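You operate a simulated robot arm through the tools that you are given. There is no shell and no other tool.

The job below is to be done with a simulated robot arm. You get a single attempt, and the scene is never put back.

Task
The meter shows Check seed: set it to Sesame, test again and sort the tin by the chart.
Fine: leave the meter cover open; the other tins stay untested where they are. Set down upright: what you pick out.

It is judged by the outcome, as a careful person would: the job done as asked, and still so three seconds after it is handed in. It fails if anything else is knocked over, pushed out of place, dropped, spilled or broken. Lids that push on must go on centred and level and be pressed home; caps that screw on are set level and turned clockwise until they are tight.

Robot
A 6-joint arm with a two-finger gripper, fixed in place. Base frame: the origin is at the foot of the arm, x ahead of it, y to its left, z up; the work surface is at about z = 0.8. Units: m, rad, N and s.
It reaches about 1.298 m from its shoulder. Its first joint turns from -2.601 to 2.601 rad. Payload 1.57 kg.
The tool frame sits at the grasp point between the pads (the TCP): z along the fingers, y along the line on which they close. The tips reach 0.021 m beyond it. Largest opening 0.07 m; the body of the gripper starts 0.05 m behind the TCP.
Orientation is that of the tool frame in the base frame, as a unit quaternion [w, x, y, z]. With the fingers straight down and closing along the base's y, the tool's x points along the base's -x, its y along +y and its z along -z.

Tools
- The arm moves only by the tool play_rows. Its argument "deltas" is a list of rows, each a list of 7 numbers: the shift along the tool's x, y, z in units of 25 mm (1.0 is 25 mm), then the turn, a rotation vector about the tool's x, y, z in units of 4 degrees (1.0 is 4 degrees), then the opening in per cent of the stroke, from 0 (shut) to 100 (fully open). In form: [[tx, ty, tz, wx, wy, wz, jaw], ...]. A call has 1 to 20 rows; each row shifts and turns the commanded pose from where the row before left it, along the tool's axes as they then stand. A call with a number of a shift or a turn outside -1 to 1 is refused whole. A row lasts 0.2 s, in which the tool goes at most 0.05 m and 0.15 rad; a call with a longer step from one row to the next is refused whole, and so is a gripper value outside its range. A pose out of reach is approached as far as the arm can. The call stops where the force on the tool passes 90 N (or 10 N more than at its start, if that is more) or the arm is blocked; 0.2 s more then pass. The fingers move at their own pace and stop on an object; they squeeze with about 30 N. The grip force told is the motor's: it shows also when the fingers shut on nothing. Time passes only in rows, and 0.2 s behind the last, so rows that do not move let the fingers close. It gives the time, the measured TCP pose, the force on the tool (base axes), the opening and the grip force at its end, in the units of the frame above (readings bear some noise), with the torque about the TCP (base axes, N m) and any sound that the robot's microphone picked up.
- Cameras (640 x 400 px; columns grow to the right, rows downward): "scene" is fixed at [0.4014, 0.5056, 1.5766]; the picture's right is [-0.94, -0.34, 0.00], its down [-0.18, 0.50, -0.85] and it looks along [0.29, -0.80, -0.53] (base axes); focal length 337 px, centre (320, 200). "wrist" rides on the gripper at [0.079, 0.004, -0.081] in the tool frame; the picture's right is [-0.05, 1.00, 0.00], its down [-0.67, -0.04, -0.74] and it looks along [-0.74, -0.04, 0.67] (tool axes); focal length 256 px, centre (320, 200). There is no depth. A picture from a camera that has moved, and an enlarged one, comes with that camera's place and axes in the base frame and with its lens. The place of the scene camera against the robot may be out by one fixed shift of up to 0.012 m in any direction.
- snapshot(camera): a new picture of that camera. No time passes.
- slide_trunk(by): slides the trunk up (or, below 0, down) by that many m; the arm rides with it, the base frame stays. It gives what a move gives, with no picture.
- enlarge(camera, box): a new picture of the part [left, top, right, bottom] of that camera's present view, enlarged. No time passes.
- job_done(): hands the job in; it is judged then, once.

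Places have to be worked out from the pictures, the camera data and where the tool is seen. Open the gripper and draw the arm clear of the work before you hand the job in, unless the task says otherwise.

The tools are called after ">>>" as a command line: name --pt "numbers of a row" for each row, then --argument value for the rest, lists and objects as JSON in quotes. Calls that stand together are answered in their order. play_rows: Moves the arm, as the interface text tells. Its arguments: {"type":"object","properties":{"deltas":{"type":"array"}},"required":["deltas"]} The other tools are called the same way: slide_trunk (by) slides the trunk up or down; snapshot (camera) takes a picture; enlarge (camera, box) takes an enlarged picture of a part of a camera's view; job_done () hands the job in.

At the start:

```text
t: 0.0
tool_pos: [0.6594, -0.4169, 1.2477]
ee_rot: [-0.001, 0.0, 1.0, 0.0]
ft_force: [0.3, -1.2, 0.9]
wrist_torque: [0.02, 0.02, -0.01]
grip_width: 0.07
grasp_force: 0.0
trunk travel left (down, up): [-0.93, 0.04]
```

scene: 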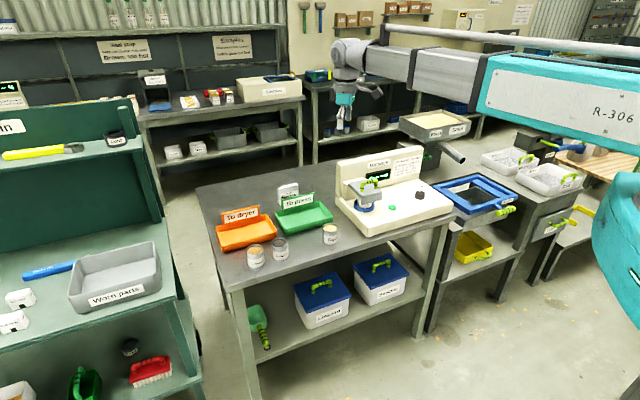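
wrist: 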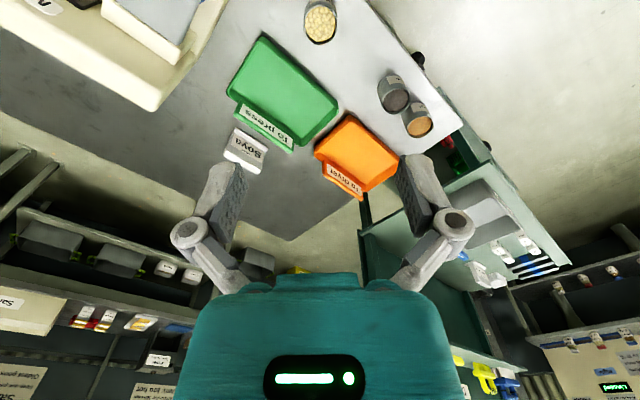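

The scene shows a table with a meter, trays and tins; I'll enlarge the meter and the trays to read details before moving.

>>> enlarge --camera "scene" --box '[320, 140, 460, 240]'

>>> enlarge --camera "scene" --box '[200, 170, 350, 280]'

>>> enlarge --camera "scene" --box '[340, 140, 430, 200]'

>>> enlarge --camera "scene" --box '[90, 20, 260, 120]'

```text
4.00 times, centred on (390, 190) of scene
camera zoom: at [0.4014, 0.5056, 1.5766], right [-0.94, -0.34, 0.0], down [-0.18, 0.5, -0.85], along [0.29, -0.8, -0.53], focal length 1347 px, centre (40, 240)
```

zoom: 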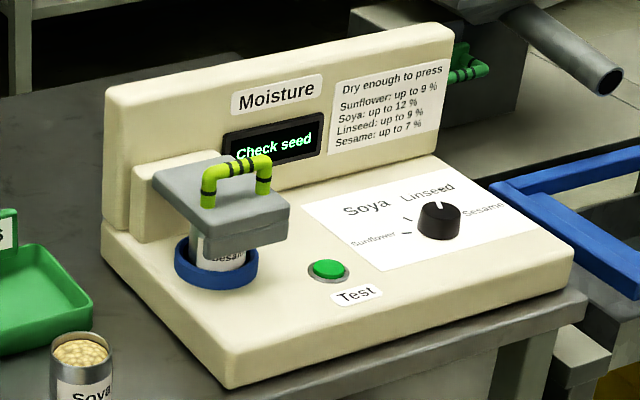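

```text
3.64 times, centred on (275, 225) of scene
camera zoom: at [0.4014, 0.5056, 1.5766], right [-0.94, -0.34, 0.0], down [-0.18, 0.5, -0.85], along [0.29, -0.8, -0.53], focal length 1225 px, centre (484, 109)
```

zoom: 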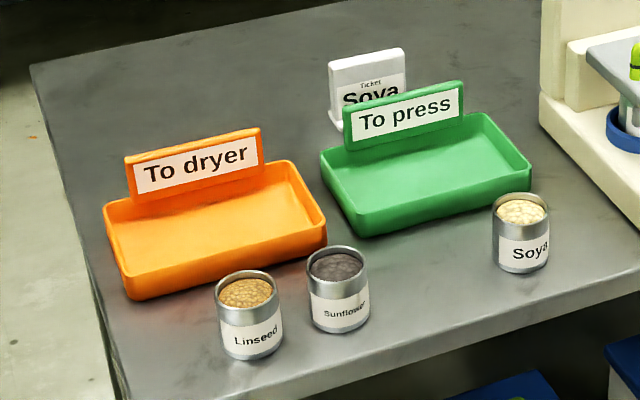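

```text
6.67 times, centred on (385, 170) of scene
camera zoom: at [0.4014, 0.5056, 1.5766], right [-0.94, -0.34, 0.0], down [-0.18, 0.5, -0.85], along [0.29, -0.8, -0.53], focal length 2246 px, centre (-113, 400)
```

zoom: 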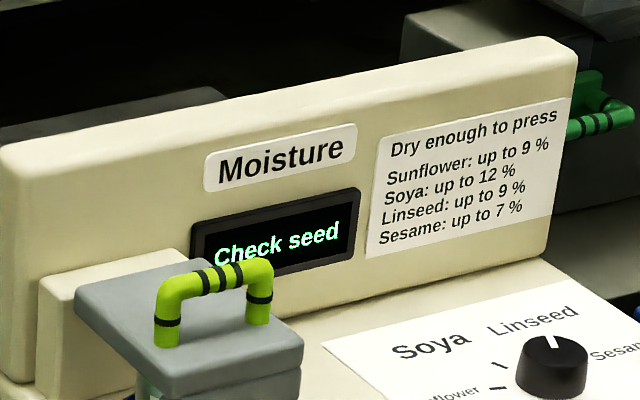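

```text
3.76 times, centred on (175, 70) of scene
camera zoom: at [0.4014, 0.5056, 1.5766], right [-0.94, -0.34, 0.0], down [-0.18, 0.5, -0.85], along [0.29, -0.8, -0.53], focal length 1268 px, centre (866, 689)
```

zoom: 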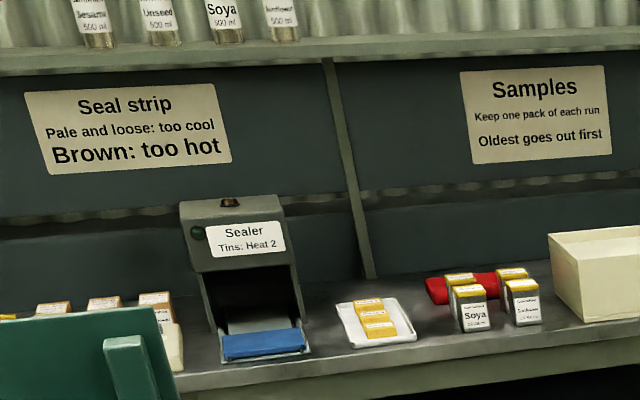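

The meter sits yawed about 45°, facing the robot, with its display at Check seed and the dial not on Sesame. I'll bring the wrist camera back and turn it to face the meter from a safe height.

>>> play_rows --pt "0.957 -0.088 0.128 0 0 0 100" --pt "0.957 -0.088 0.128 0 0 0 100" --pt "0.957 -0.088 0.128 0 0 0 100" --pt "0.957 -0.088 0.128 0 0 0 100" --pt "0.957 -0.088 0.128 0 0 0 100" --pt "0.957 -0.088 0.128 0 0 0 100" --pt "0.957 -0.088 0.128 0 0 0 100" --pt "0.957 -0.088 0.128 0 0 0 100" --pt "0.957 -0.088 0.128 0 0 0 100" --pt "0.957 -0.088 0.128 0 0 0 100" --pt "0.957 -0.088 0.128 0 0 0 100" --pt "0.957 -0.088 0.128 0 0 0 100" --pt "0.957 -0.088 0.128 0 0 0 100" --pt "0.957 -0.088 0.128 0 0 0 100" --pt "0.957 -0.088 0.128 0 0 0 100"

>>> play_rows --pt "0 0 0 0 0 0.9375 100" --pt "0 0 0 0 0 0.9375 100" --pt "0 0 0 0 0 0.9375 100" --pt "0 0 0 0 0 0.9375 100" --pt "0 0 0 0 0 0.9375 100" --pt "0 0 0 0 0 0.9375 100" --pt "0 0 0 0 0 0.9375 100" --pt "0 0 0 0 0 0.9375 100" --pt "0 0 0 0 0 0.9375 100" --pt "0 0 0 0 0 0.9375 100" --pt "0 0 0 0 0 0.9375 100" --pt "0 0 0 0 0 0.9375 100" --pt "0 0 0 0 0 0 100"

>>> snapshot --camera "wrist"

>>> snapshot --camera "scene"

```text
t: 3.2
tool_pos: [0.3001, -0.4487, 1.2492]
ee_rot: [0.0, 0.0, 1.0, 0.0]
ft_force: [-0.2, 0.2, 0.1]
wrist_torque: [-0.07, -0.03, 0.02]
grip_width: 0.0701
grasp_force: 0.0
out of reach, approached as far as the arm can: row 1, 2, 3, 4, 6, 7, 8, 10, 12, 13, 15
trunk travel left (down, up): [-0.93, 0.04]
```

```text
t: 6.0
tool_pos: [0.2993, -0.4494, 1.2482]
ee_rot: [0.0, 0.383, 0.924, 0.0]
ft_force: [0.0, 0.3, 0.0]
wrist_torque: [-0.01, 0.01, 0.02]
grip_width: 0.07
grasp_force: 0.0
trunk travel left (down, up): [-0.93, 0.04]
```

```text
taken
camera wrist: at [0.2462, -0.3886, 1.3293], right [0.74, 0.67, 0.0], down [0.45, -0.5, 0.74], along [0.5, -0.55, -0.67], focal length 256 px, centre (320, 200)
```

wrist: 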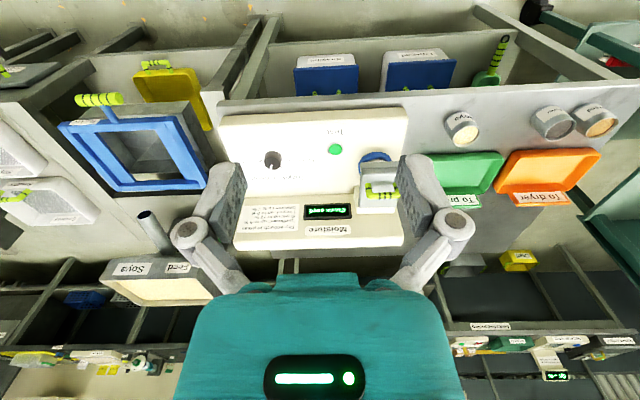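

```text
taken
```

scene: 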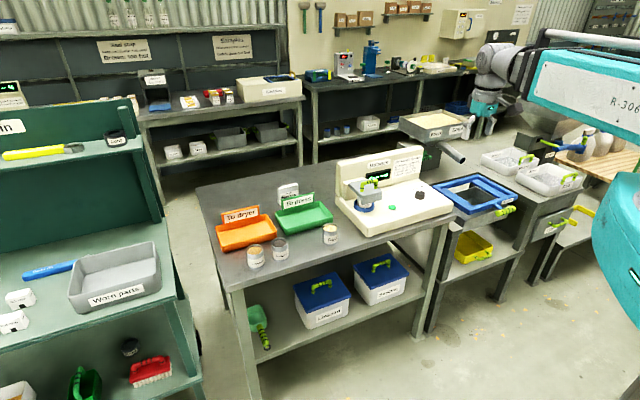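

The view is upside down but shows the meter between the fingers; lowering seems limited by the trunk height, so I'll lower the trunk 0.1 m and look closely.

>>> slide_trunk --by -0.1

>>> snapshot --camera "wrist"

>>> enlarge --camera "wrist" --box '[220, 90, 420, 250]'

>>> enlarge --camera "scene" --box '[340, 0, 640, 200]'

```text
t: 7.3
tool_pos: [0.2986, -0.4485, 1.1483]
ee_rot: [-0.001, 0.383, 0.924, -0.001]
ft_force: [0.7, 0.0, -0.6]
wrist_torque: [0.01, 0.04, 0.01]
grip_width: 0.0699
grasp_force: 0.1
trunk travel left (down, up): [-0.83, 0.14]
```

```text
taken
camera wrist: at [0.2461, -0.3887, 1.2293], right [0.74, 0.67, 0.0], down [0.45, -0.5, 0.74], along [0.5, -0.55, -0.67], focal length 256 px, centre (320, 200)
```

wrist: 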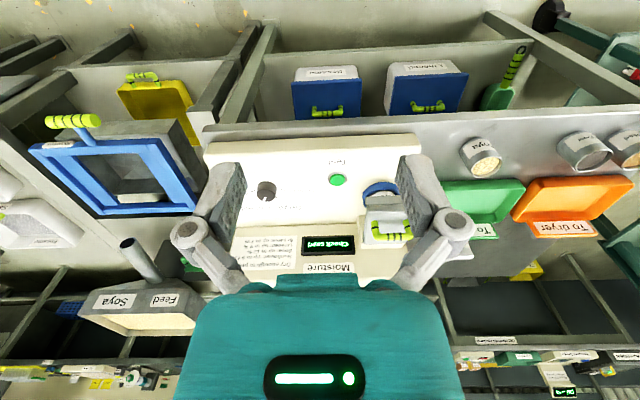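

```text
2.50 times, centred on (320, 170) of wrist
camera zoom: at [0.2461, -0.3887, 1.2293], right [0.74, 0.67, 0.0], down [0.45, -0.5, 0.74], along [0.5, -0.55, -0.67], focal length 640 px, centre (320, 275)
```

zoom: 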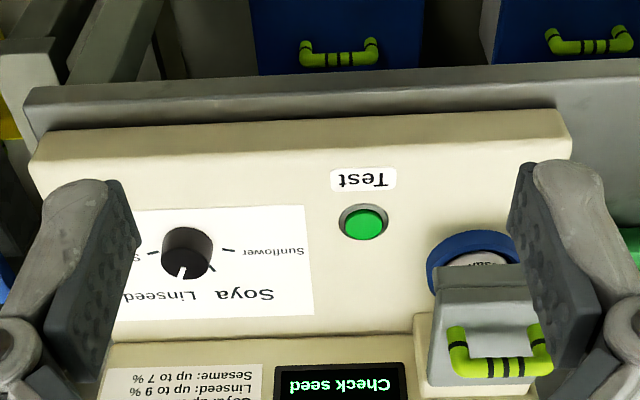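

```text
2.00 times, centred on (490, 100) of scene
camera zoom: at [0.4014, 0.5056, 1.5766], right [-0.94, -0.34, 0.0], down [-0.18, 0.5, -0.85], along [0.29, -0.8, -0.53], focal length 674 px, centre (-20, 400)
```

zoom: 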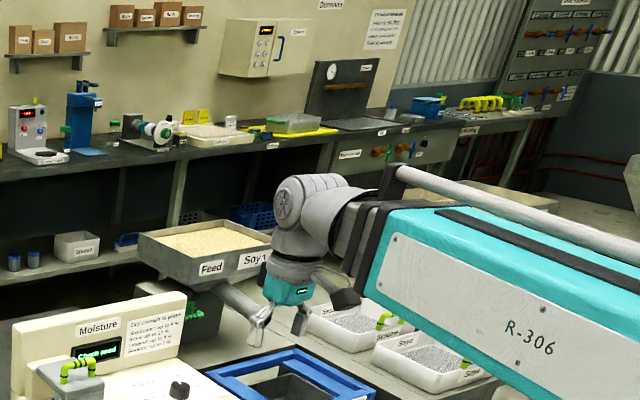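

The knob's white pointer seems to sit at Linseed; I'll enlarge tightly on the knob, cover and button to get their geometry.

>>> enlarge --camera "wrist" --box '[236, 168, 316, 218]'

>>> enlarge --camera "wrist" --box '[340, 165, 436, 245]'

>>> enlarge --camera "scene" --box '[340, 165, 400, 215]'

>>> enlarge --camera "scene" --box '[392, 175, 456, 215]'

```text
8.00 times, centred on (276, 193) of wrist
camera zoom: at [0.2461, -0.3887, 1.2293], right [0.74, 0.67, 0.0], down [0.45, -0.5, 0.74], along [0.5, -0.55, -0.67], focal length 2048 px, centre (672, 256)
```

zoom: 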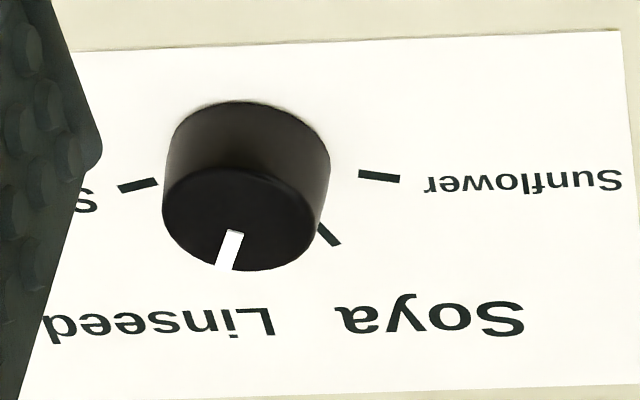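

```text
5.00 times, centred on (388, 205) of wrist
camera zoom: at [0.2461, -0.3887, 1.2293], right [0.74, 0.67, 0.0], down [0.45, -0.5, 0.74], along [0.5, -0.55, -0.67], focal length 1280 px, centre (-20, 175)
```

zoom: 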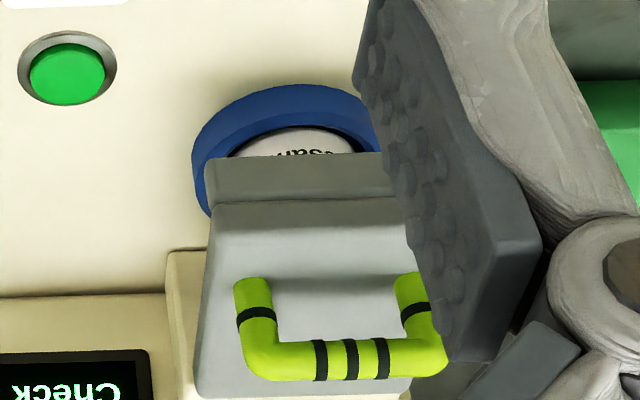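

```text
8.00 times, centred on (370, 190) of scene
camera zoom: at [0.4014, 0.5056, 1.5766], right [-0.94, -0.34, 0.0], down [-0.18, 0.5, -0.85], along [0.29, -0.8, -0.53], focal length 2695 px, centre (-80, 280)
```

zoom: 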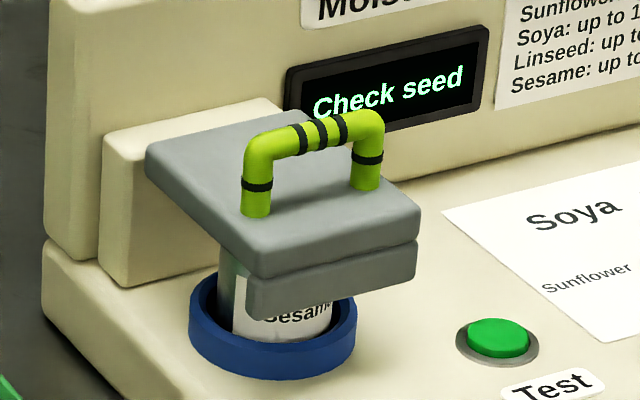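

```text
10.00 times, centred on (424, 195) of scene
camera zoom: at [0.4014, 0.5056, 1.5766], right [-0.94, -0.34, 0.0], down [-0.18, 0.5, -0.85], along [0.29, -0.8, -0.53], focal length 3368 px, centre (-720, 250)
```

zoom: 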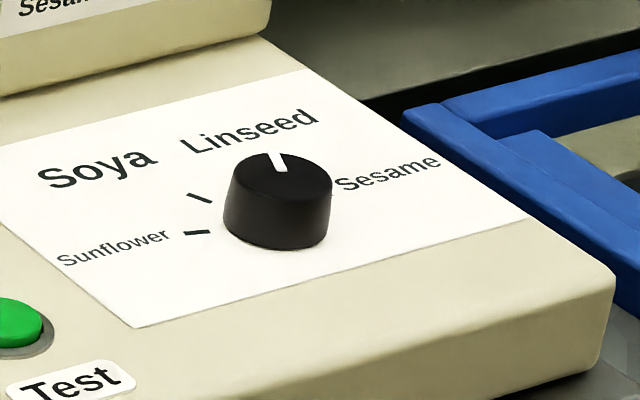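

Knob centre reads about (0.417, -0.745), top near z 0.875, pointer at Linseed about 24° right of straight-back and the Sesame tick about 71° right. I'll test whether the arm itself can move vertically, since lowering was reported out of reach earlier.

>>> play_rows --pt "0 0 -1 0 0 0 100" --pt "0 0 0 0 0 0 100"

>>> play_rows --pt "0 0 1 0 0 0 100" --pt "0 0 0 0 0 0 100"

```text
t: 7.9
tool_pos: [0.2989, -0.4487, 1.148]
ee_rot: [0.0, 0.383, 0.924, 0.0]
ft_force: [0.2, -0.5, -0.4]
wrist_torque: [0.03, -0.02, 0.01]
grip_width: 0.0699
grasp_force: 0.1
out of reach, approached as far as the arm can: row 1
trunk travel left (down, up): [-0.83, 0.14]
```

```text
t: 8.5
tool_pos: [0.2995, -0.4491, 1.1497]
ee_rot: [0.0, 0.383, 0.924, 0.0]
ft_force: [0.3, 0.0, -0.5]
wrist_torque: [0.02, 0.01, -0.03]
grip_width: 0.0698
grasp_force: 0.1
out of reach, approached as far as the arm can: row 1
trunk travel left (down, up): [-0.83, 0.14]
```

Vertical travel comes only from the trunk, the arm itself moves in the plane. I'll move horizontally to above the knob, well clear of the panel, and look down.

>>> play_rows --pt "-0.975 -0.421 0 0 0 0 100" --pt "-0.975 -0.421 0 0 0 0 100" --pt "-0.975 -0.421 0 0 0 0 100" --pt "-0.975 -0.421 0 0 0 0 100" --pt "-0.975 -0.421 0 0 0 0 100" --pt "-0.975 -0.421 0 0 0 0 100" --pt "-0.975 -0.421 0 0 0 0 100" --pt "-0.975 -0.421 0 0 0 0 100" --pt "-0.975 -0.421 0 0 0 0 100" --pt "-0.975 -0.421 0 0 0 0 100" --pt "-0.975 -0.421 0 0 0 0 100" --pt "-0.975 -0.421 0 0 0 0 100" --pt "0 0 0 0 0 0 100"

>>> snapshot --camera "wrist"

>>> snapshot --camera "scene"

```text
t: 11.3
tool_pos: [0.4176, -0.7446, 1.1474]
ee_rot: [0.0, 0.382, 0.924, 0.0]
ft_force: [0.3, 0.5, -0.2]
wrist_torque: [0.03, 0.04, 0.0]
grip_width: 0.0703
grasp_force: 0.1
trunk travel left (down, up): [-0.83, 0.14]
```

```text
taken
camera wrist: at [0.3636, -0.6847, 1.2293], right [0.74, 0.67, 0.0], down [0.45, -0.5, 0.74], along [0.5, -0.55, -0.67], focal length 256 px, centre (320, 200)
```

wrist: 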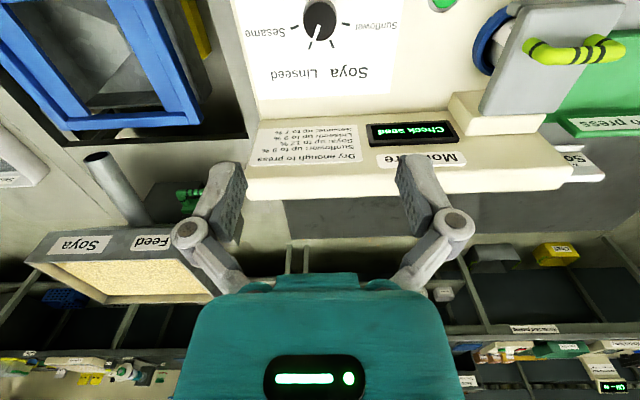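

```text
taken
```

scene: 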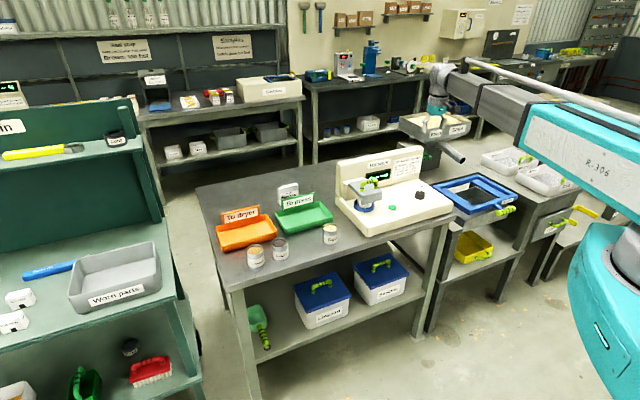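

The knob is right below the TCP as computed. I'll lower the trunk 0.15 m and check the alignment and the clearance to the display panel.

>>> slide_trunk --by -0.17

>>> snapshot --camera "wrist"

>>> enlarge --camera "scene" --box '[330, 70, 530, 230]'

```text
t: 13.2
tool_pos: [0.4175, -0.745, 0.9791]
ee_rot: [0.0, 0.383, 0.924, 0.001]
ft_force: [0.3, -0.4, 0.6]
wrist_torque: [0.0, 0.02, 0.01]
grip_width: 0.0702
grasp_force: 0.1
trunk travel left (down, up): [-0.66, 0.31]
```

```text
taken
camera wrist: at [0.3636, -0.6847, 1.0593], right [0.74, 0.67, 0.0], down [0.45, -0.5, 0.74], along [0.5, -0.55, -0.67], focal length 256 px, centre (320, 200)
```

wrist: 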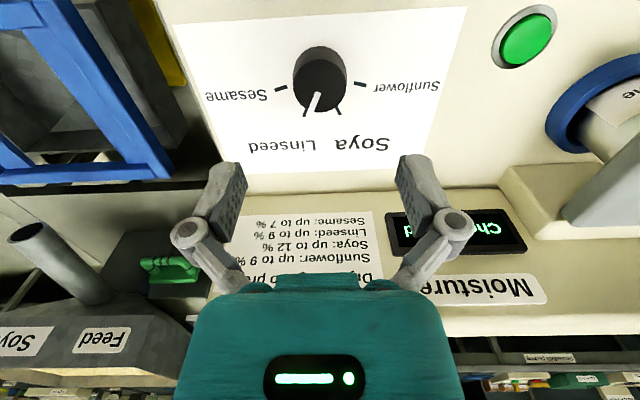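

```text
2.50 times, centred on (430, 150) of scene
camera zoom: at [0.4014, 0.5056, 1.5766], right [-0.94, -0.34, 0.0], down [-0.18, 0.5, -0.85], along [0.29, -0.8, -0.53], focal length 842 px, centre (45, 325)
```

zoom: 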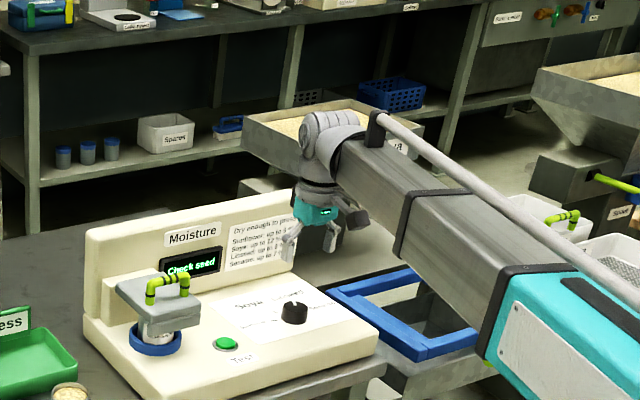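

Alignment looks good; I'll enlarge the knob for the precise centre.

>>> enlarge --camera "wrist" --box '[256, 40, 384, 120]'

```text
5.00 times, centred on (320, 80) of wrist
camera zoom: at [0.3636, -0.6847, 1.0593], right [0.74, 0.67, 0.0], down [0.45, -0.5, 0.74], along [0.5, -0.55, -0.67], focal length 1280 px, centre (320, 800)
```

zoom: 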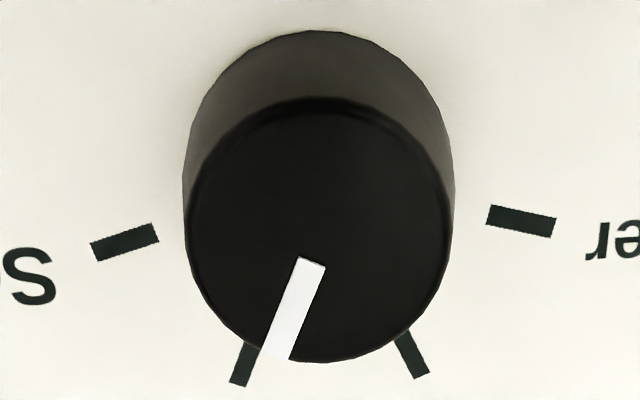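

Top of the knob is at about z 0.88, base 0.855, diameter 37 mm, centred under the TCP. I'll lower 0.094 m so the tips sit about 9 mm above the plate, then close on it.

>>> slide_trunk --by -0.094

>>> snapshot --camera "wrist"

>>> enlarge --camera "scene" --box '[330, 70, 530, 230]'

```text
t: 14.5
tool_pos: [0.416, -0.7447, 0.8846]
ee_rot: [0.0, 0.382, 0.924, 0.0]
ft_force: [-0.4, 0.5, -0.1]
wrist_torque: [0.01, -0.01, 0.0]
grip_width: 0.07
grasp_force: 0.0
trunk travel left (down, up): [-0.566, 0.404]
```

```text
taken
camera wrist: at [0.3636, -0.6847, 0.9653], right [0.74, 0.67, 0.0], down [0.45, -0.5, 0.74], along [0.5, -0.55, -0.67], focal length 256 px, centre (320, 200)
```

wrist: 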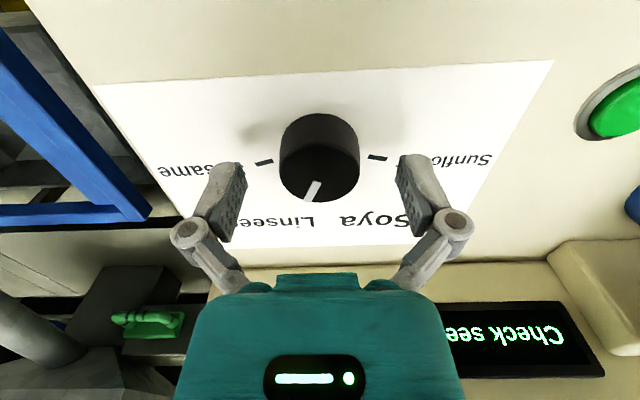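

```text
2.50 times, centred on (430, 150) of scene
camera zoom: at [0.4014, 0.5056, 1.5766], right [-0.94, -0.34, 0.0], down [-0.18, 0.5, -0.85], along [0.29, -0.8, -0.53], focal length 842 px, centre (45, 325)
```

zoom: 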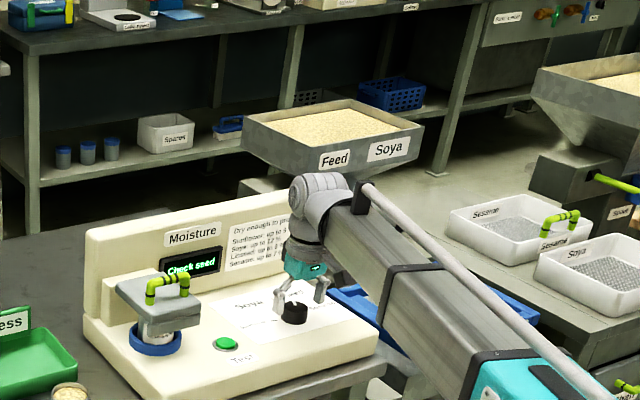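

The knob is centred between the fingers with the tips below its top. Closing the gripper on it.

>>> play_rows --pt "0 0 0 0 0 0 40" --pt "0 0 0 0 0 0 20" --pt "0 0 0 0 0 0 20" --pt "0 0 0 0 0 0 0" --pt "0 0 0 0 0 0 0" --pt "0 0 0 0 0 0 0"

>>> snapshot --camera "wrist"

```text
t: 15.9
tool_pos: [0.4169, -0.7456, 0.8849]
ee_rot: [0.001, 0.383, 0.924, 0.0]
ft_force: [-1.5, -5.7, 4.6]
wrist_torque: [-0.04, 0.21, 0.03]
grip_width: 0.0398
grasp_force: 32.1
trunk travel left (down, up): [-0.566, 0.404]
```

```text
taken
camera wrist: at [0.3632, -0.685, 0.9654], right [0.74, 0.67, 0.0], down [0.45, -0.5, 0.75], along [0.5, -0.55, -0.67], focal length 256 px, centre (320, 200)
```

wrist: 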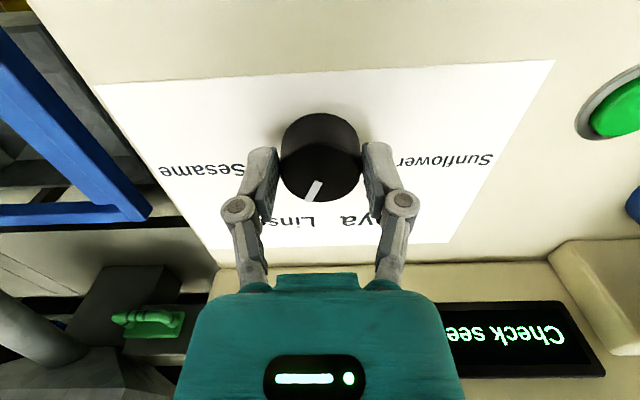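

The knob is held (about 40 mm). I'll turn it clockwise (seen from above) about 48°, then look at the pointer.

>>> play_rows --pt "0 0 0 0 0 1 0" --pt "0 0 0 0 0 1 0" --pt "0 0 0 0 0 1 0" --pt "0 0 0 0 0 1 0" --pt "0 0 0 0 0 1 0" --pt "0 0 0 0 0 1 0" --pt "0 0 0 0 0 1 0" --pt "0 0 0 0 0 1 0" --pt "0 0 0 0 0 1 0" --pt "0 0 0 0 0 1 0" --pt "0 0 0 0 0 1 0" --pt "0 0 0 0 0 1 0" --pt "0 0 0 0 0 0 0"

>>> snapshot --camera "wrist"

>>> enlarge --camera "scene" --box '[330, 130, 470, 230]'

```text
t: 18.7
tool_pos: [0.4195, -0.7437, 0.884]
ee_rot: [0.001, 0.725, 0.688, 0.001]
ft_force: [30.6, 2.2, 12.8]
wrist_torque: [-0.35, -0.51, 0.17]
grip_width: 0.04
grasp_force: 31.9
trunk travel left (down, up): [-0.566, 0.404]
```

```text
taken
camera wrist: at [0.4284, -0.6636, 0.9653], right [0.99, -0.11, 0.0], down [-0.07, -0.66, 0.74], along [-0.08, -0.74, -0.67], focal length 256 px, centre (320, 200)
```

wrist: 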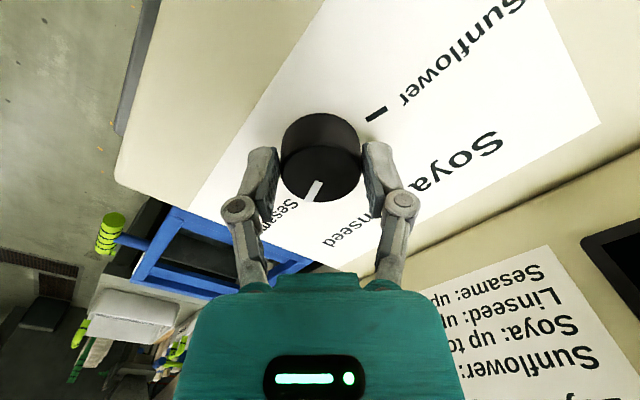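

```text
4.00 times, centred on (400, 180) of scene
camera zoom: at [0.4014, 0.5056, 1.5766], right [-0.94, -0.34, 0.0], down [-0.18, 0.5, -0.85], along [0.29, -0.8, -0.53], focal length 1347 px, centre (0, 280)
```

zoom: 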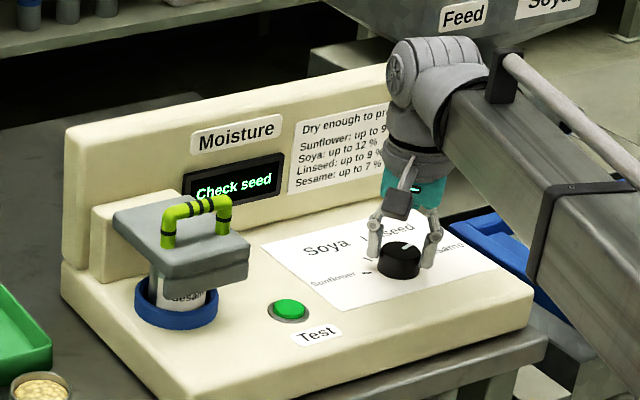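

The knob turned with the gripper; a side load of about 30 N shows slight off-centre. I'll open the gripper to release and check the pointer.

>>> play_rows --pt "0 0 0 0 0 0 70" --pt "0 0 0 0 0 0 90" --pt "0 0 0 0 0 0 100" --pt "0 0 0 0 0 0 100" --pt "0 0 0 0 0 0 100"

>>> slide_trunk --by 0.1

>>> snapshot --camera "wrist"

>>> enlarge --camera "wrist" --box '[256, 40, 384, 120]'

```text
t: 19.9
tool_pos: [0.4167, -0.7442, 0.8847]
ee_rot: [0.0, 0.726, 0.688, 0.0]
ft_force: [-0.2, 0.5, -0.7]
wrist_torque: [-0.02, 0.01, 0.02]
grip_width: 0.0701
grasp_force: 0.1
trunk travel left (down, up): [-0.566, 0.404]
```

```text
t: 21.3
tool_pos: [0.4167, -0.7449, 0.9835]
ee_rot: [0.0, 0.726, 0.688, 0.0]
ft_force: [0.3, 0.1, 0.2]
wrist_torque: [0.0, 0.04, -0.01]
grip_width: 0.07
grasp_force: 0.0
trunk travel left (down, up): [-0.666, 0.304]
```

```text
taken
camera wrist: at [0.425, -0.6649, 1.0651], right [0.99, -0.11, 0.0], down [-0.07, -0.66, 0.74], along [-0.08, -0.74, -0.67], focal length 256 px, centre (320, 200)
```

wrist: 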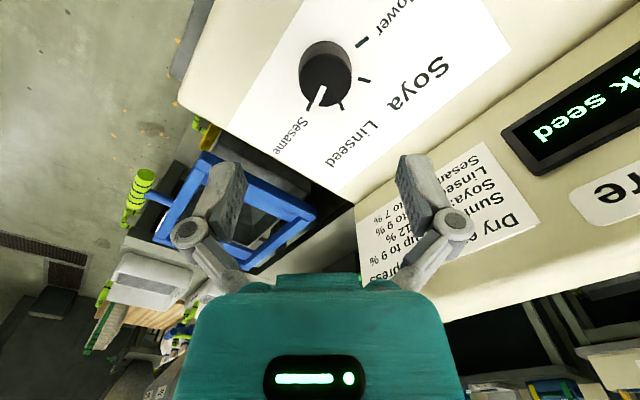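

```text
5.00 times, centred on (320, 80) of wrist
camera zoom: at [0.425, -0.6649, 1.0651], right [0.99, -0.11, 0.0], down [-0.07, -0.66, 0.74], along [-0.08, -0.74, -0.67], focal length 1280 px, centre (320, 800)
```

zoom: 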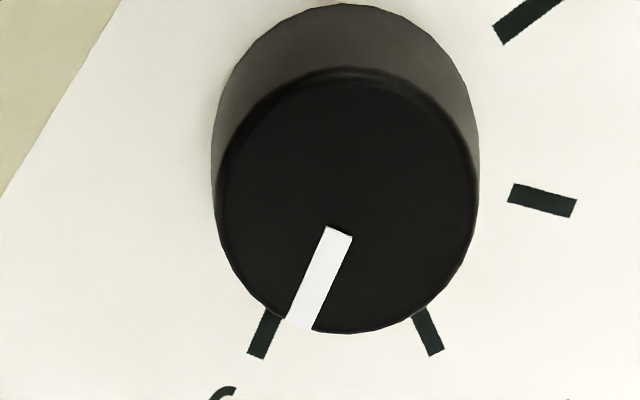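

The pointer now lines up with the Sesame tick just as it did with Linseed's. I'll check from the scene camera that the meter hasn't shifted and that the display/knob state is right.

>>> enlarge --camera "scene" --box '[320, 140, 460, 240]'

>>> enlarge --camera "scene" --box '[392, 175, 456, 215]'

>>> enlarge --camera "scene" --box '[340, 165, 400, 215]'

```text
4.00 times, centred on (390, 190) of scene
camera zoom: at [0.4014, 0.5056, 1.5766], right [-0.94, -0.34, 0.0], down [-0.18, 0.5, -0.85], along [0.29, -0.8, -0.53], focal length 1347 px, centre (40, 240)
```

zoom: 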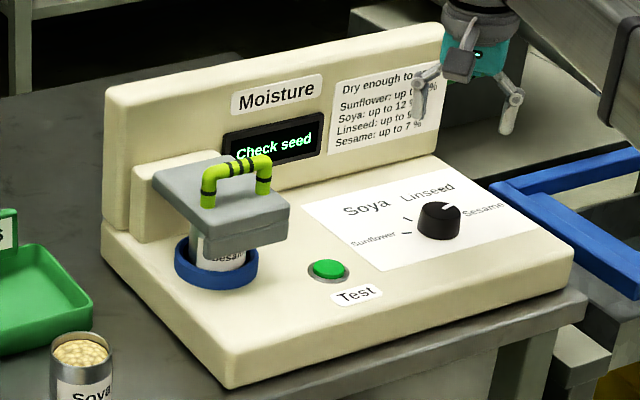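

```text
10.00 times, centred on (424, 195) of scene
camera zoom: at [0.4014, 0.5056, 1.5766], right [-0.94, -0.34, 0.0], down [-0.18, 0.5, -0.85], along [0.29, -0.8, -0.53], focal length 3368 px, centre (-720, 250)
```

zoom: 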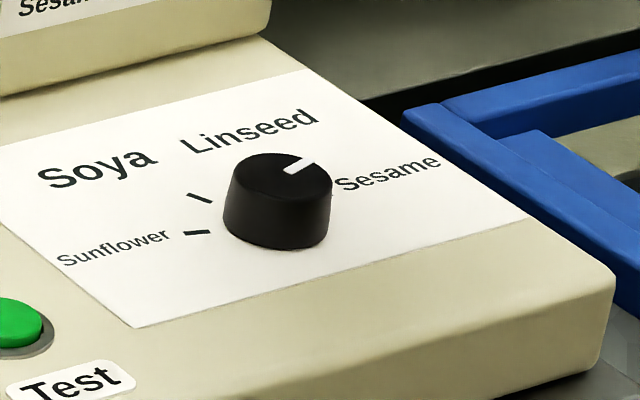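

```text
8.00 times, centred on (370, 190) of scene
camera zoom: at [0.4014, 0.5056, 1.5766], right [-0.94, -0.34, 0.0], down [-0.18, 0.5, -0.85], along [0.29, -0.8, -0.53], focal length 2695 px, centre (-80, 280)
```

zoom: 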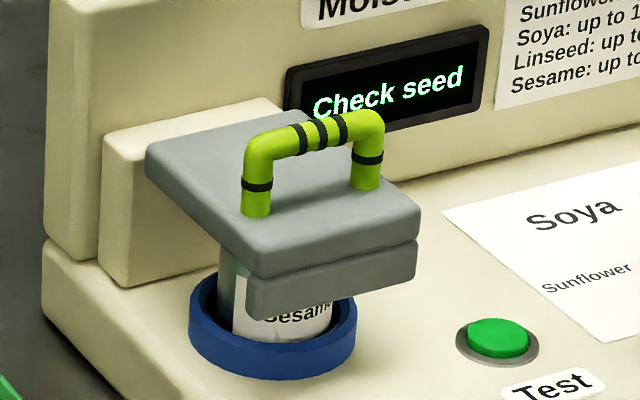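

The meter hasn't moved a pixel and the pointer is on Sesame. Next: close the fingers, raise a little, turn back to face the meter and move above the Test button.

>>> slide_trunk --by 0.05

>>> play_rows --pt "0 0 0 0 0 -1 0" --pt "0 0 0 0 0 -1 0" --pt "0 0 0 0 0 -1 0" --pt "0 0 0 0 0 -1 0" --pt "0 0 0 0 0 -1 0" --pt "0 0 0 0 0 -1 0" --pt "0 0 0 0 0 -1 0" --pt "0 0 0 0 0 -1 0" --pt "0 0 0 0 0 -1 0" --pt "0 0 0 0 0 -1 0" --pt "0 0 0 0 0 -1 0" --pt "0 0 0 0 0 -1 0" --pt "0.135 0.977 0 0 0 0 0" --pt "0.135 0.977 0 0 0 0 0" --pt "0.135 0.977 0 0 0 0 0" --pt "0.135 0.977 0 0 0 0 0" --pt "0.135 0.977 0 0 0 0 0" --pt "0.135 0.977 0 0 0 0 0" --pt "0 0 0 0 0 0 0"

>>> snapshot --camera "wrist"

>>> enlarge --camera "wrist" --box '[256, 0, 384, 80]'

```text
t: 22.2
tool_pos: [0.4177, -0.7447, 1.0351]
ee_rot: [0.0, 0.726, 0.688, 0.0]
ft_force: [0.2, 0.9, -0.3]
wrist_torque: [-0.01, -0.01, 0.04]
grip_width: 0.0697
grasp_force: 0.0
trunk travel left (down, up): [-0.716, 0.254]
```

```text
t: 26.2
tool_pos: [0.5076, -0.6271, 1.0349]
ee_rot: [0.0, 0.382, 0.924, 0.0]
ft_force: [0.2, -0.2, -0.5]
wrist_torque: [-0.01, 0.04, -0.02]
grip_width: 0.0002
grasp_force: 28.6
trunk travel left (down, up): [-0.716, 0.254]
```

```text
taken
camera wrist: at [0.4535, -0.5664, 1.1152], right [0.74, 0.67, 0.0], down [0.45, -0.5, 0.74], along [0.5, -0.55, -0.67], focal length 256 px, centre (320, 200)
```

wrist: 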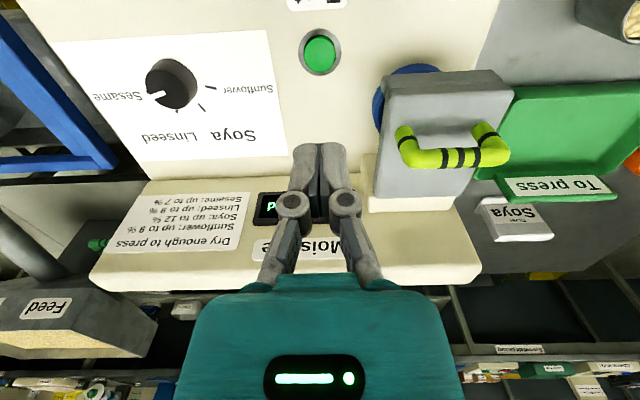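

```text
5.00 times, centred on (320, 40) of wrist
camera zoom: at [0.4535, -0.5664, 1.1152], right [0.74, 0.67, 0.0], down [0.45, -0.5, 0.74], along [0.5, -0.55, -0.67], focal length 1280 px, centre (320, 1000)
```

zoom: 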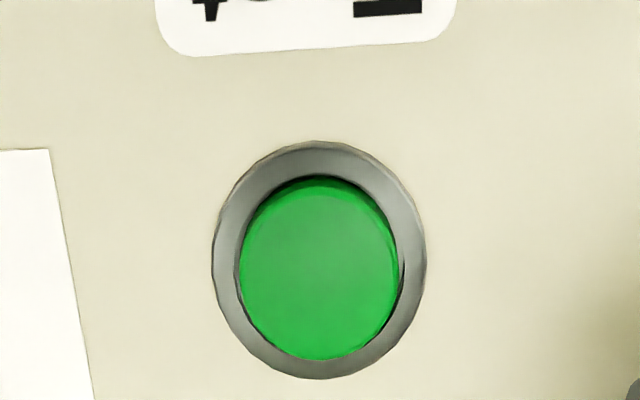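

The button is about 6 mm further back than the TCP. I'll shift there (slightly right for clearance to the cover), then lower until the tips are just above the button.

>>> play_rows --pt "-0.24 -0.1 0 0 0 0 0" --pt "0 0 0 0 0 0 0"

>>> slide_trunk --by -0.138

>>> snapshot --camera "wrist"

>>> enlarge --camera "scene" --box '[320, 120, 460, 220]'

```text
t: 26.8
tool_pos: [0.5092, -0.6325, 1.0352]
ee_rot: [0.0, 0.383, 0.924, 0.0]
ft_force: [0.2, 0.1, 0.2]
wrist_torque: [0.01, 0.05, -0.02]
grip_width: 0.0
grasp_force: 28.4
trunk travel left (down, up): [-0.716, 0.254]
```

```text
t: 28.4
tool_pos: [0.5092, -0.6334, 0.8975]
ee_rot: [0.0, 0.383, 0.924, 0.0]
ft_force: [0.5, -0.1, 0.6]
wrist_torque: [-0.03, -0.01, -0.05]
grip_width: 0.0001
grasp_force: 28.0
trunk travel left (down, up): [-0.578, 0.392]
```

```text
taken
camera wrist: at [0.4553, -0.5728, 0.9773], right [0.74, 0.67, 0.0], down [0.45, -0.5, 0.74], along [0.5, -0.55, -0.67], focal length 256 px, centre (320, 200)
```

wrist: 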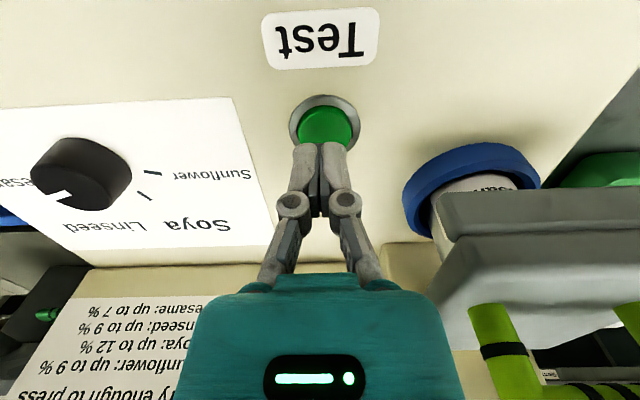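

```text
4.00 times, centred on (390, 170) of scene
camera zoom: at [0.4014, 0.5056, 1.5766], right [-0.94, -0.34, 0.0], down [-0.18, 0.5, -0.85], along [0.29, -0.8, -0.53], focal length 1347 px, centre (40, 320)
```

zoom: 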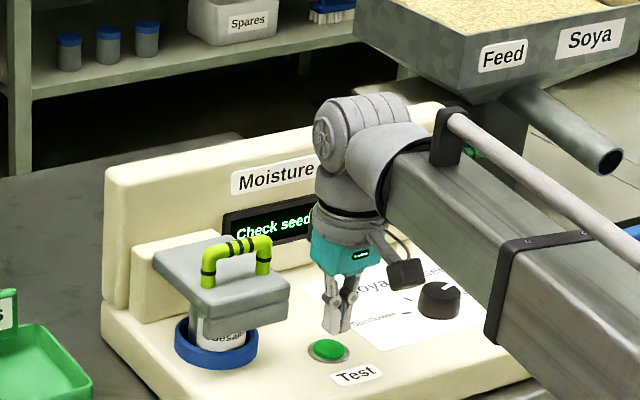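

Tips are about 15 mm above the button. Let me enlarge to check the alignment before pressing.

>>> enlarge --camera "wrist" --box '[272, 80, 384, 170]'

>>> enlarge --camera "scene" --box '[380, 180, 430, 220]'

```text
4.44 times, centred on (328, 125) of wrist
camera zoom: at [0.4553, -0.5728, 0.9773], right [0.74, 0.67, 0.0], down [0.45, -0.5, 0.74], along [0.5, -0.55, -0.67], focal length 1138 px, centre (284, 533)
```

zoom: 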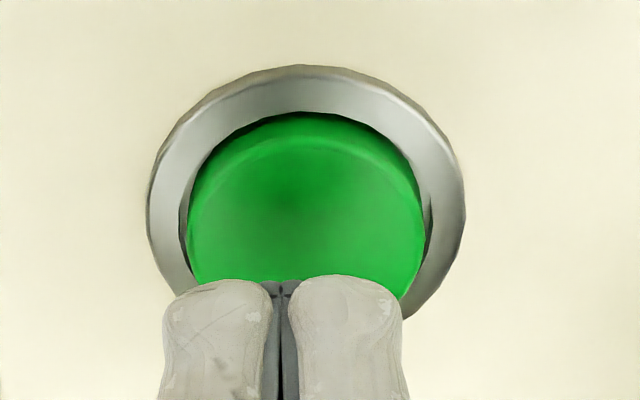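

```text
10.00 times, centred on (405, 200) of scene
camera zoom: at [0.4014, 0.5056, 1.5766], right [-0.94, -0.34, 0.0], down [-0.18, 0.5, -0.85], along [0.29, -0.8, -0.53], focal length 3368 px, centre (-530, 200)
```

zoom: 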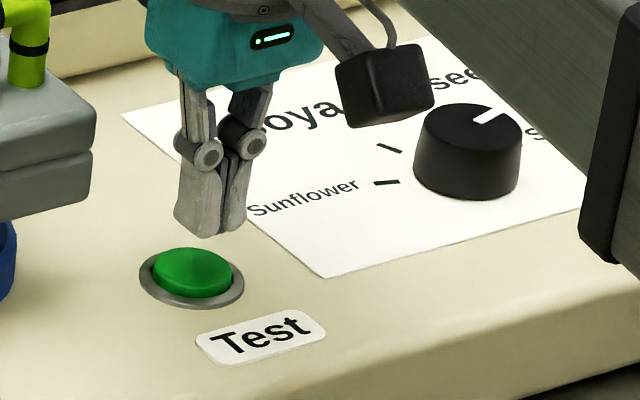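

The fingertips will land well within the button even with a few mm of error. I'll lower in small steps watching the vertical force.

>>> slide_trunk --by -0.01

>>> slide_trunk --by -0.003

>>> slide_trunk --by -0.003

```text
t: 29.0
tool_pos: [0.5084, -0.6328, 0.8863]
ee_rot: [0.0, 0.383, 0.924, 0.0]
ft_force: [1.0, -1.1, 0.4]
wrist_torque: [-0.01, 0.0, 0.03]
grip_width: 0.0
grasp_force: 28.6
trunk travel left (down, up): [-0.568, 0.402]
```

```text
t: 29.5
tool_pos: [0.5082, -0.6328, 0.8844]
ee_rot: [0.0, 0.383, 0.924, 0.0]
ft_force: [-1.0, -0.3, 0.2]
wrist_torque: [-0.03, 0.0, 0.01]
grip_width: 0.0
grasp_force: 28.6
trunk travel left (down, up): [-0.565, 0.405]
```

```text
t: 30.1
tool_pos: [0.5092, -0.6331, 0.8811]
ee_rot: [0.0, 0.382, 0.924, 0.0]
ft_force: [-0.9, -1.3, -0.3]
wrist_torque: [0.02, -0.03, 0.0]
grip_width: 0.0
grasp_force: 28.4
trunk travel left (down, up): [-0.562, 0.408]
```

Tips are at about z 0.860 with no contact yet; I continue in 2 mm steps.

>>> slide_trunk --by -0.002

>>> slide_trunk --by -0.002

>>> enlarge --camera "scene" --box '[340, 140, 440, 220]'

>>> enlarge --camera "wrist" --box '[272, 80, 384, 170]'

```text
t: 30.6
tool_pos: [0.5086, -0.633, 0.8786]
ee_rot: [0.0, 0.383, 0.924, 0.001]
ft_force: [0.6, 0.2, 1.1]
wrist_torque: [-0.02, -0.02, 0.0]
grip_width: 0.0
grasp_force: 28.6
trunk travel left (down, up): [-0.56, 0.41]
```

```text
t: 31.1
tool_pos: [0.5087, -0.633, 0.8773]
ee_rot: [0.0, 0.382, 0.924, 0.0]
ft_force: [-0.7, -0.5, 0.4]
wrist_torque: [0.04, 0.0, -0.01]
grip_width: 0.0061
grasp_force: 29.0
trunk travel left (down, up): [-0.558, 0.412]
```

```text
5.00 times, centred on (390, 180) of scene
camera zoom: at [0.4014, 0.5056, 1.5766], right [-0.94, -0.34, 0.0], down [-0.18, 0.5, -0.85], along [0.29, -0.8, -0.53], focal length 1684 px, centre (-30, 300)
```

zoom: 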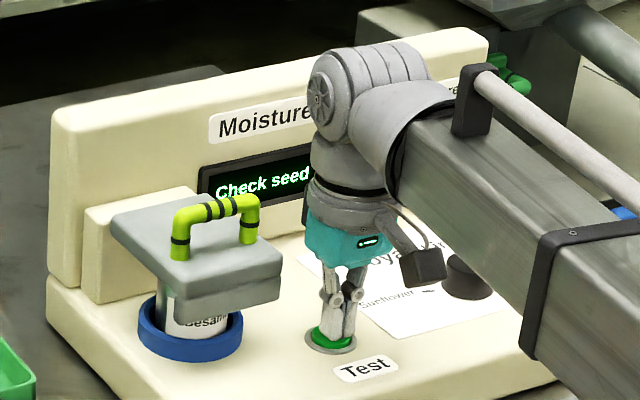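

```text
4.44 times, centred on (328, 125) of wrist
camera zoom: at [0.4553, -0.5728, 0.9572], right [0.74, 0.67, 0.0], down [0.45, -0.5, 0.74], along [0.5, -0.55, -0.67], focal length 1138 px, centre (284, 533)
```

zoom: 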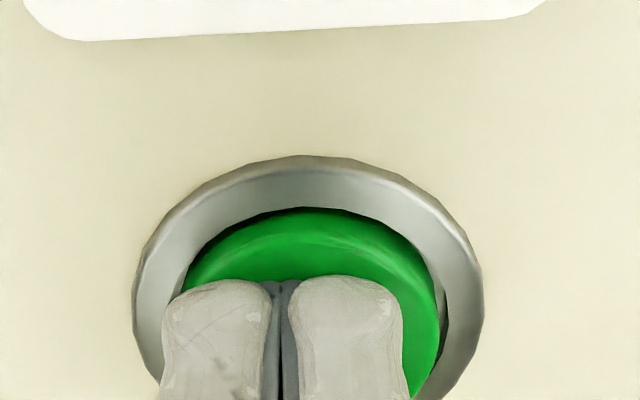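

Contact seems about to start; continuing in 2 mm steps and watching the display.

>>> slide_trunk --by -0.002

>>> slide_trunk --by -0.002

>>> enlarge --camera "scene" --box '[340, 140, 440, 220]'

```text
t: 31.6
tool_pos: [0.5083, -0.6333, 0.8741]
ee_rot: [0.0, 0.382, 0.924, 0.0]
ft_force: [0.0, 0.2, 2.3]
wrist_torque: [0.03, 0.0, 0.03]
grip_width: 0.006
grasp_force: 28.7
trunk travel left (down, up): [-0.556, 0.414]
heard: click
```

```text
t: 32.1
tool_pos: [0.5094, -0.6338, 0.8731]
ee_rot: [0.0, 0.383, 0.924, 0.0]
ft_force: [0.7, -0.8, 4.0]
wrist_torque: [-0.01, -0.02, 0.02]
grip_width: 0.0059
grasp_force: 28.1
trunk travel left (down, up): [-0.554, 0.416]
```

```text
5.00 times, centred on (390, 180) of scene
camera zoom: at [0.4014, 0.5056, 1.5766], right [-0.94, -0.34, 0.0], down [-0.18, 0.5, -0.85], along [0.29, -0.8, -0.53], focal length 1684 px, centre (-30, 300)
```

zoom: 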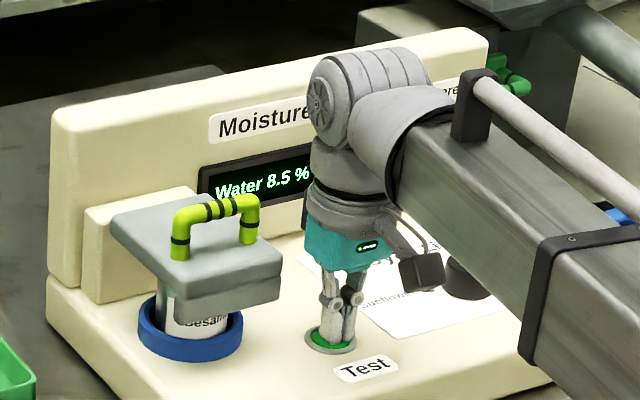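

A click, and the display shows "Water 8.5 %"; Sesame is dry enough only up to 7 %, so this tin goes To dryer. I'll raise the arm and confirm the reading.

>>> slide_trunk --by 0.16

>>> snapshot --camera "wrist"

>>> enlarge --camera "scene" --box '[340, 150, 430, 210]'

>>> enlarge --camera "wrist" --box '[350, 50, 530, 220]'

```text
t: 34.0
tool_pos: [0.509, -0.6328, 1.0322]
ee_rot: [0.0, 0.383, 0.924, 0.0]
ft_force: [0.1, -0.1, 0.2]
wrist_torque: [-0.03, 0.0, 0.03]
grip_width: 0.0
grasp_force: 28.6
trunk travel left (down, up): [-0.714, 0.256]
```

```text
taken
camera wrist: at [0.4554, -0.5728, 1.1131], right [0.74, 0.67, 0.0], down [0.45, -0.5, 0.74], along [0.5, -0.55, -0.67], focal length 256 px, centre (320, 200)
```

wrist: 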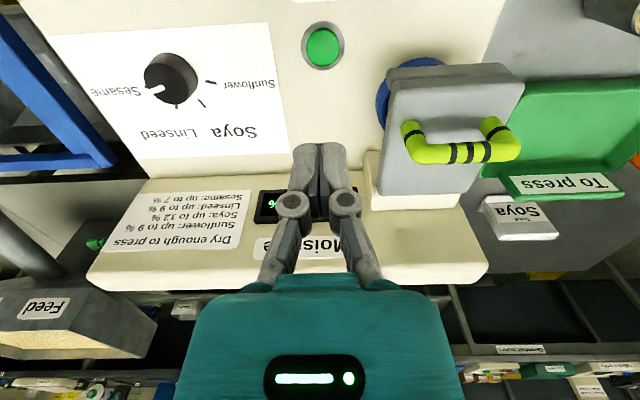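

```text
6.67 times, centred on (385, 180) of scene
camera zoom: at [0.4014, 0.5056, 1.5766], right [-0.94, -0.34, 0.0], down [-0.18, 0.5, -0.85], along [0.29, -0.8, -0.53], focal length 2246 px, centre (-113, 333)
```

zoom: 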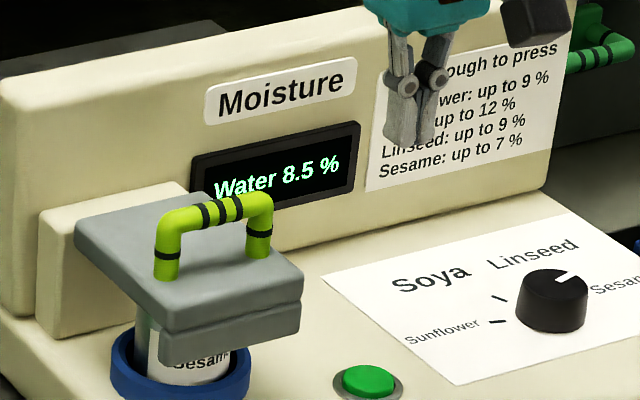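

```text
2.35 times, centred on (440, 135) of wrist
camera zoom: at [0.4554, -0.5728, 1.1131], right [0.74, 0.67, 0.0], down [0.45, -0.5, 0.74], along [0.5, -0.55, -0.67], focal length 602 px, centre (38, 353)
```

zoom: 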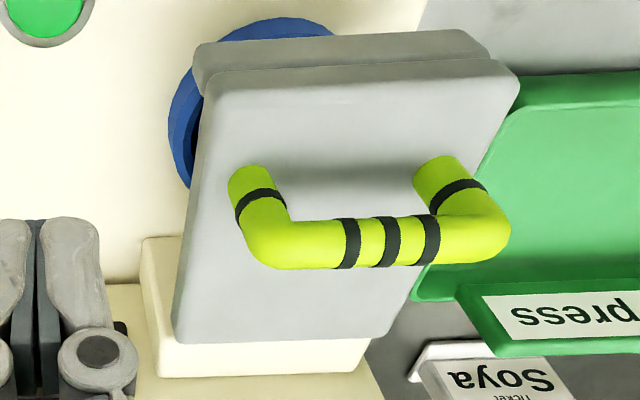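

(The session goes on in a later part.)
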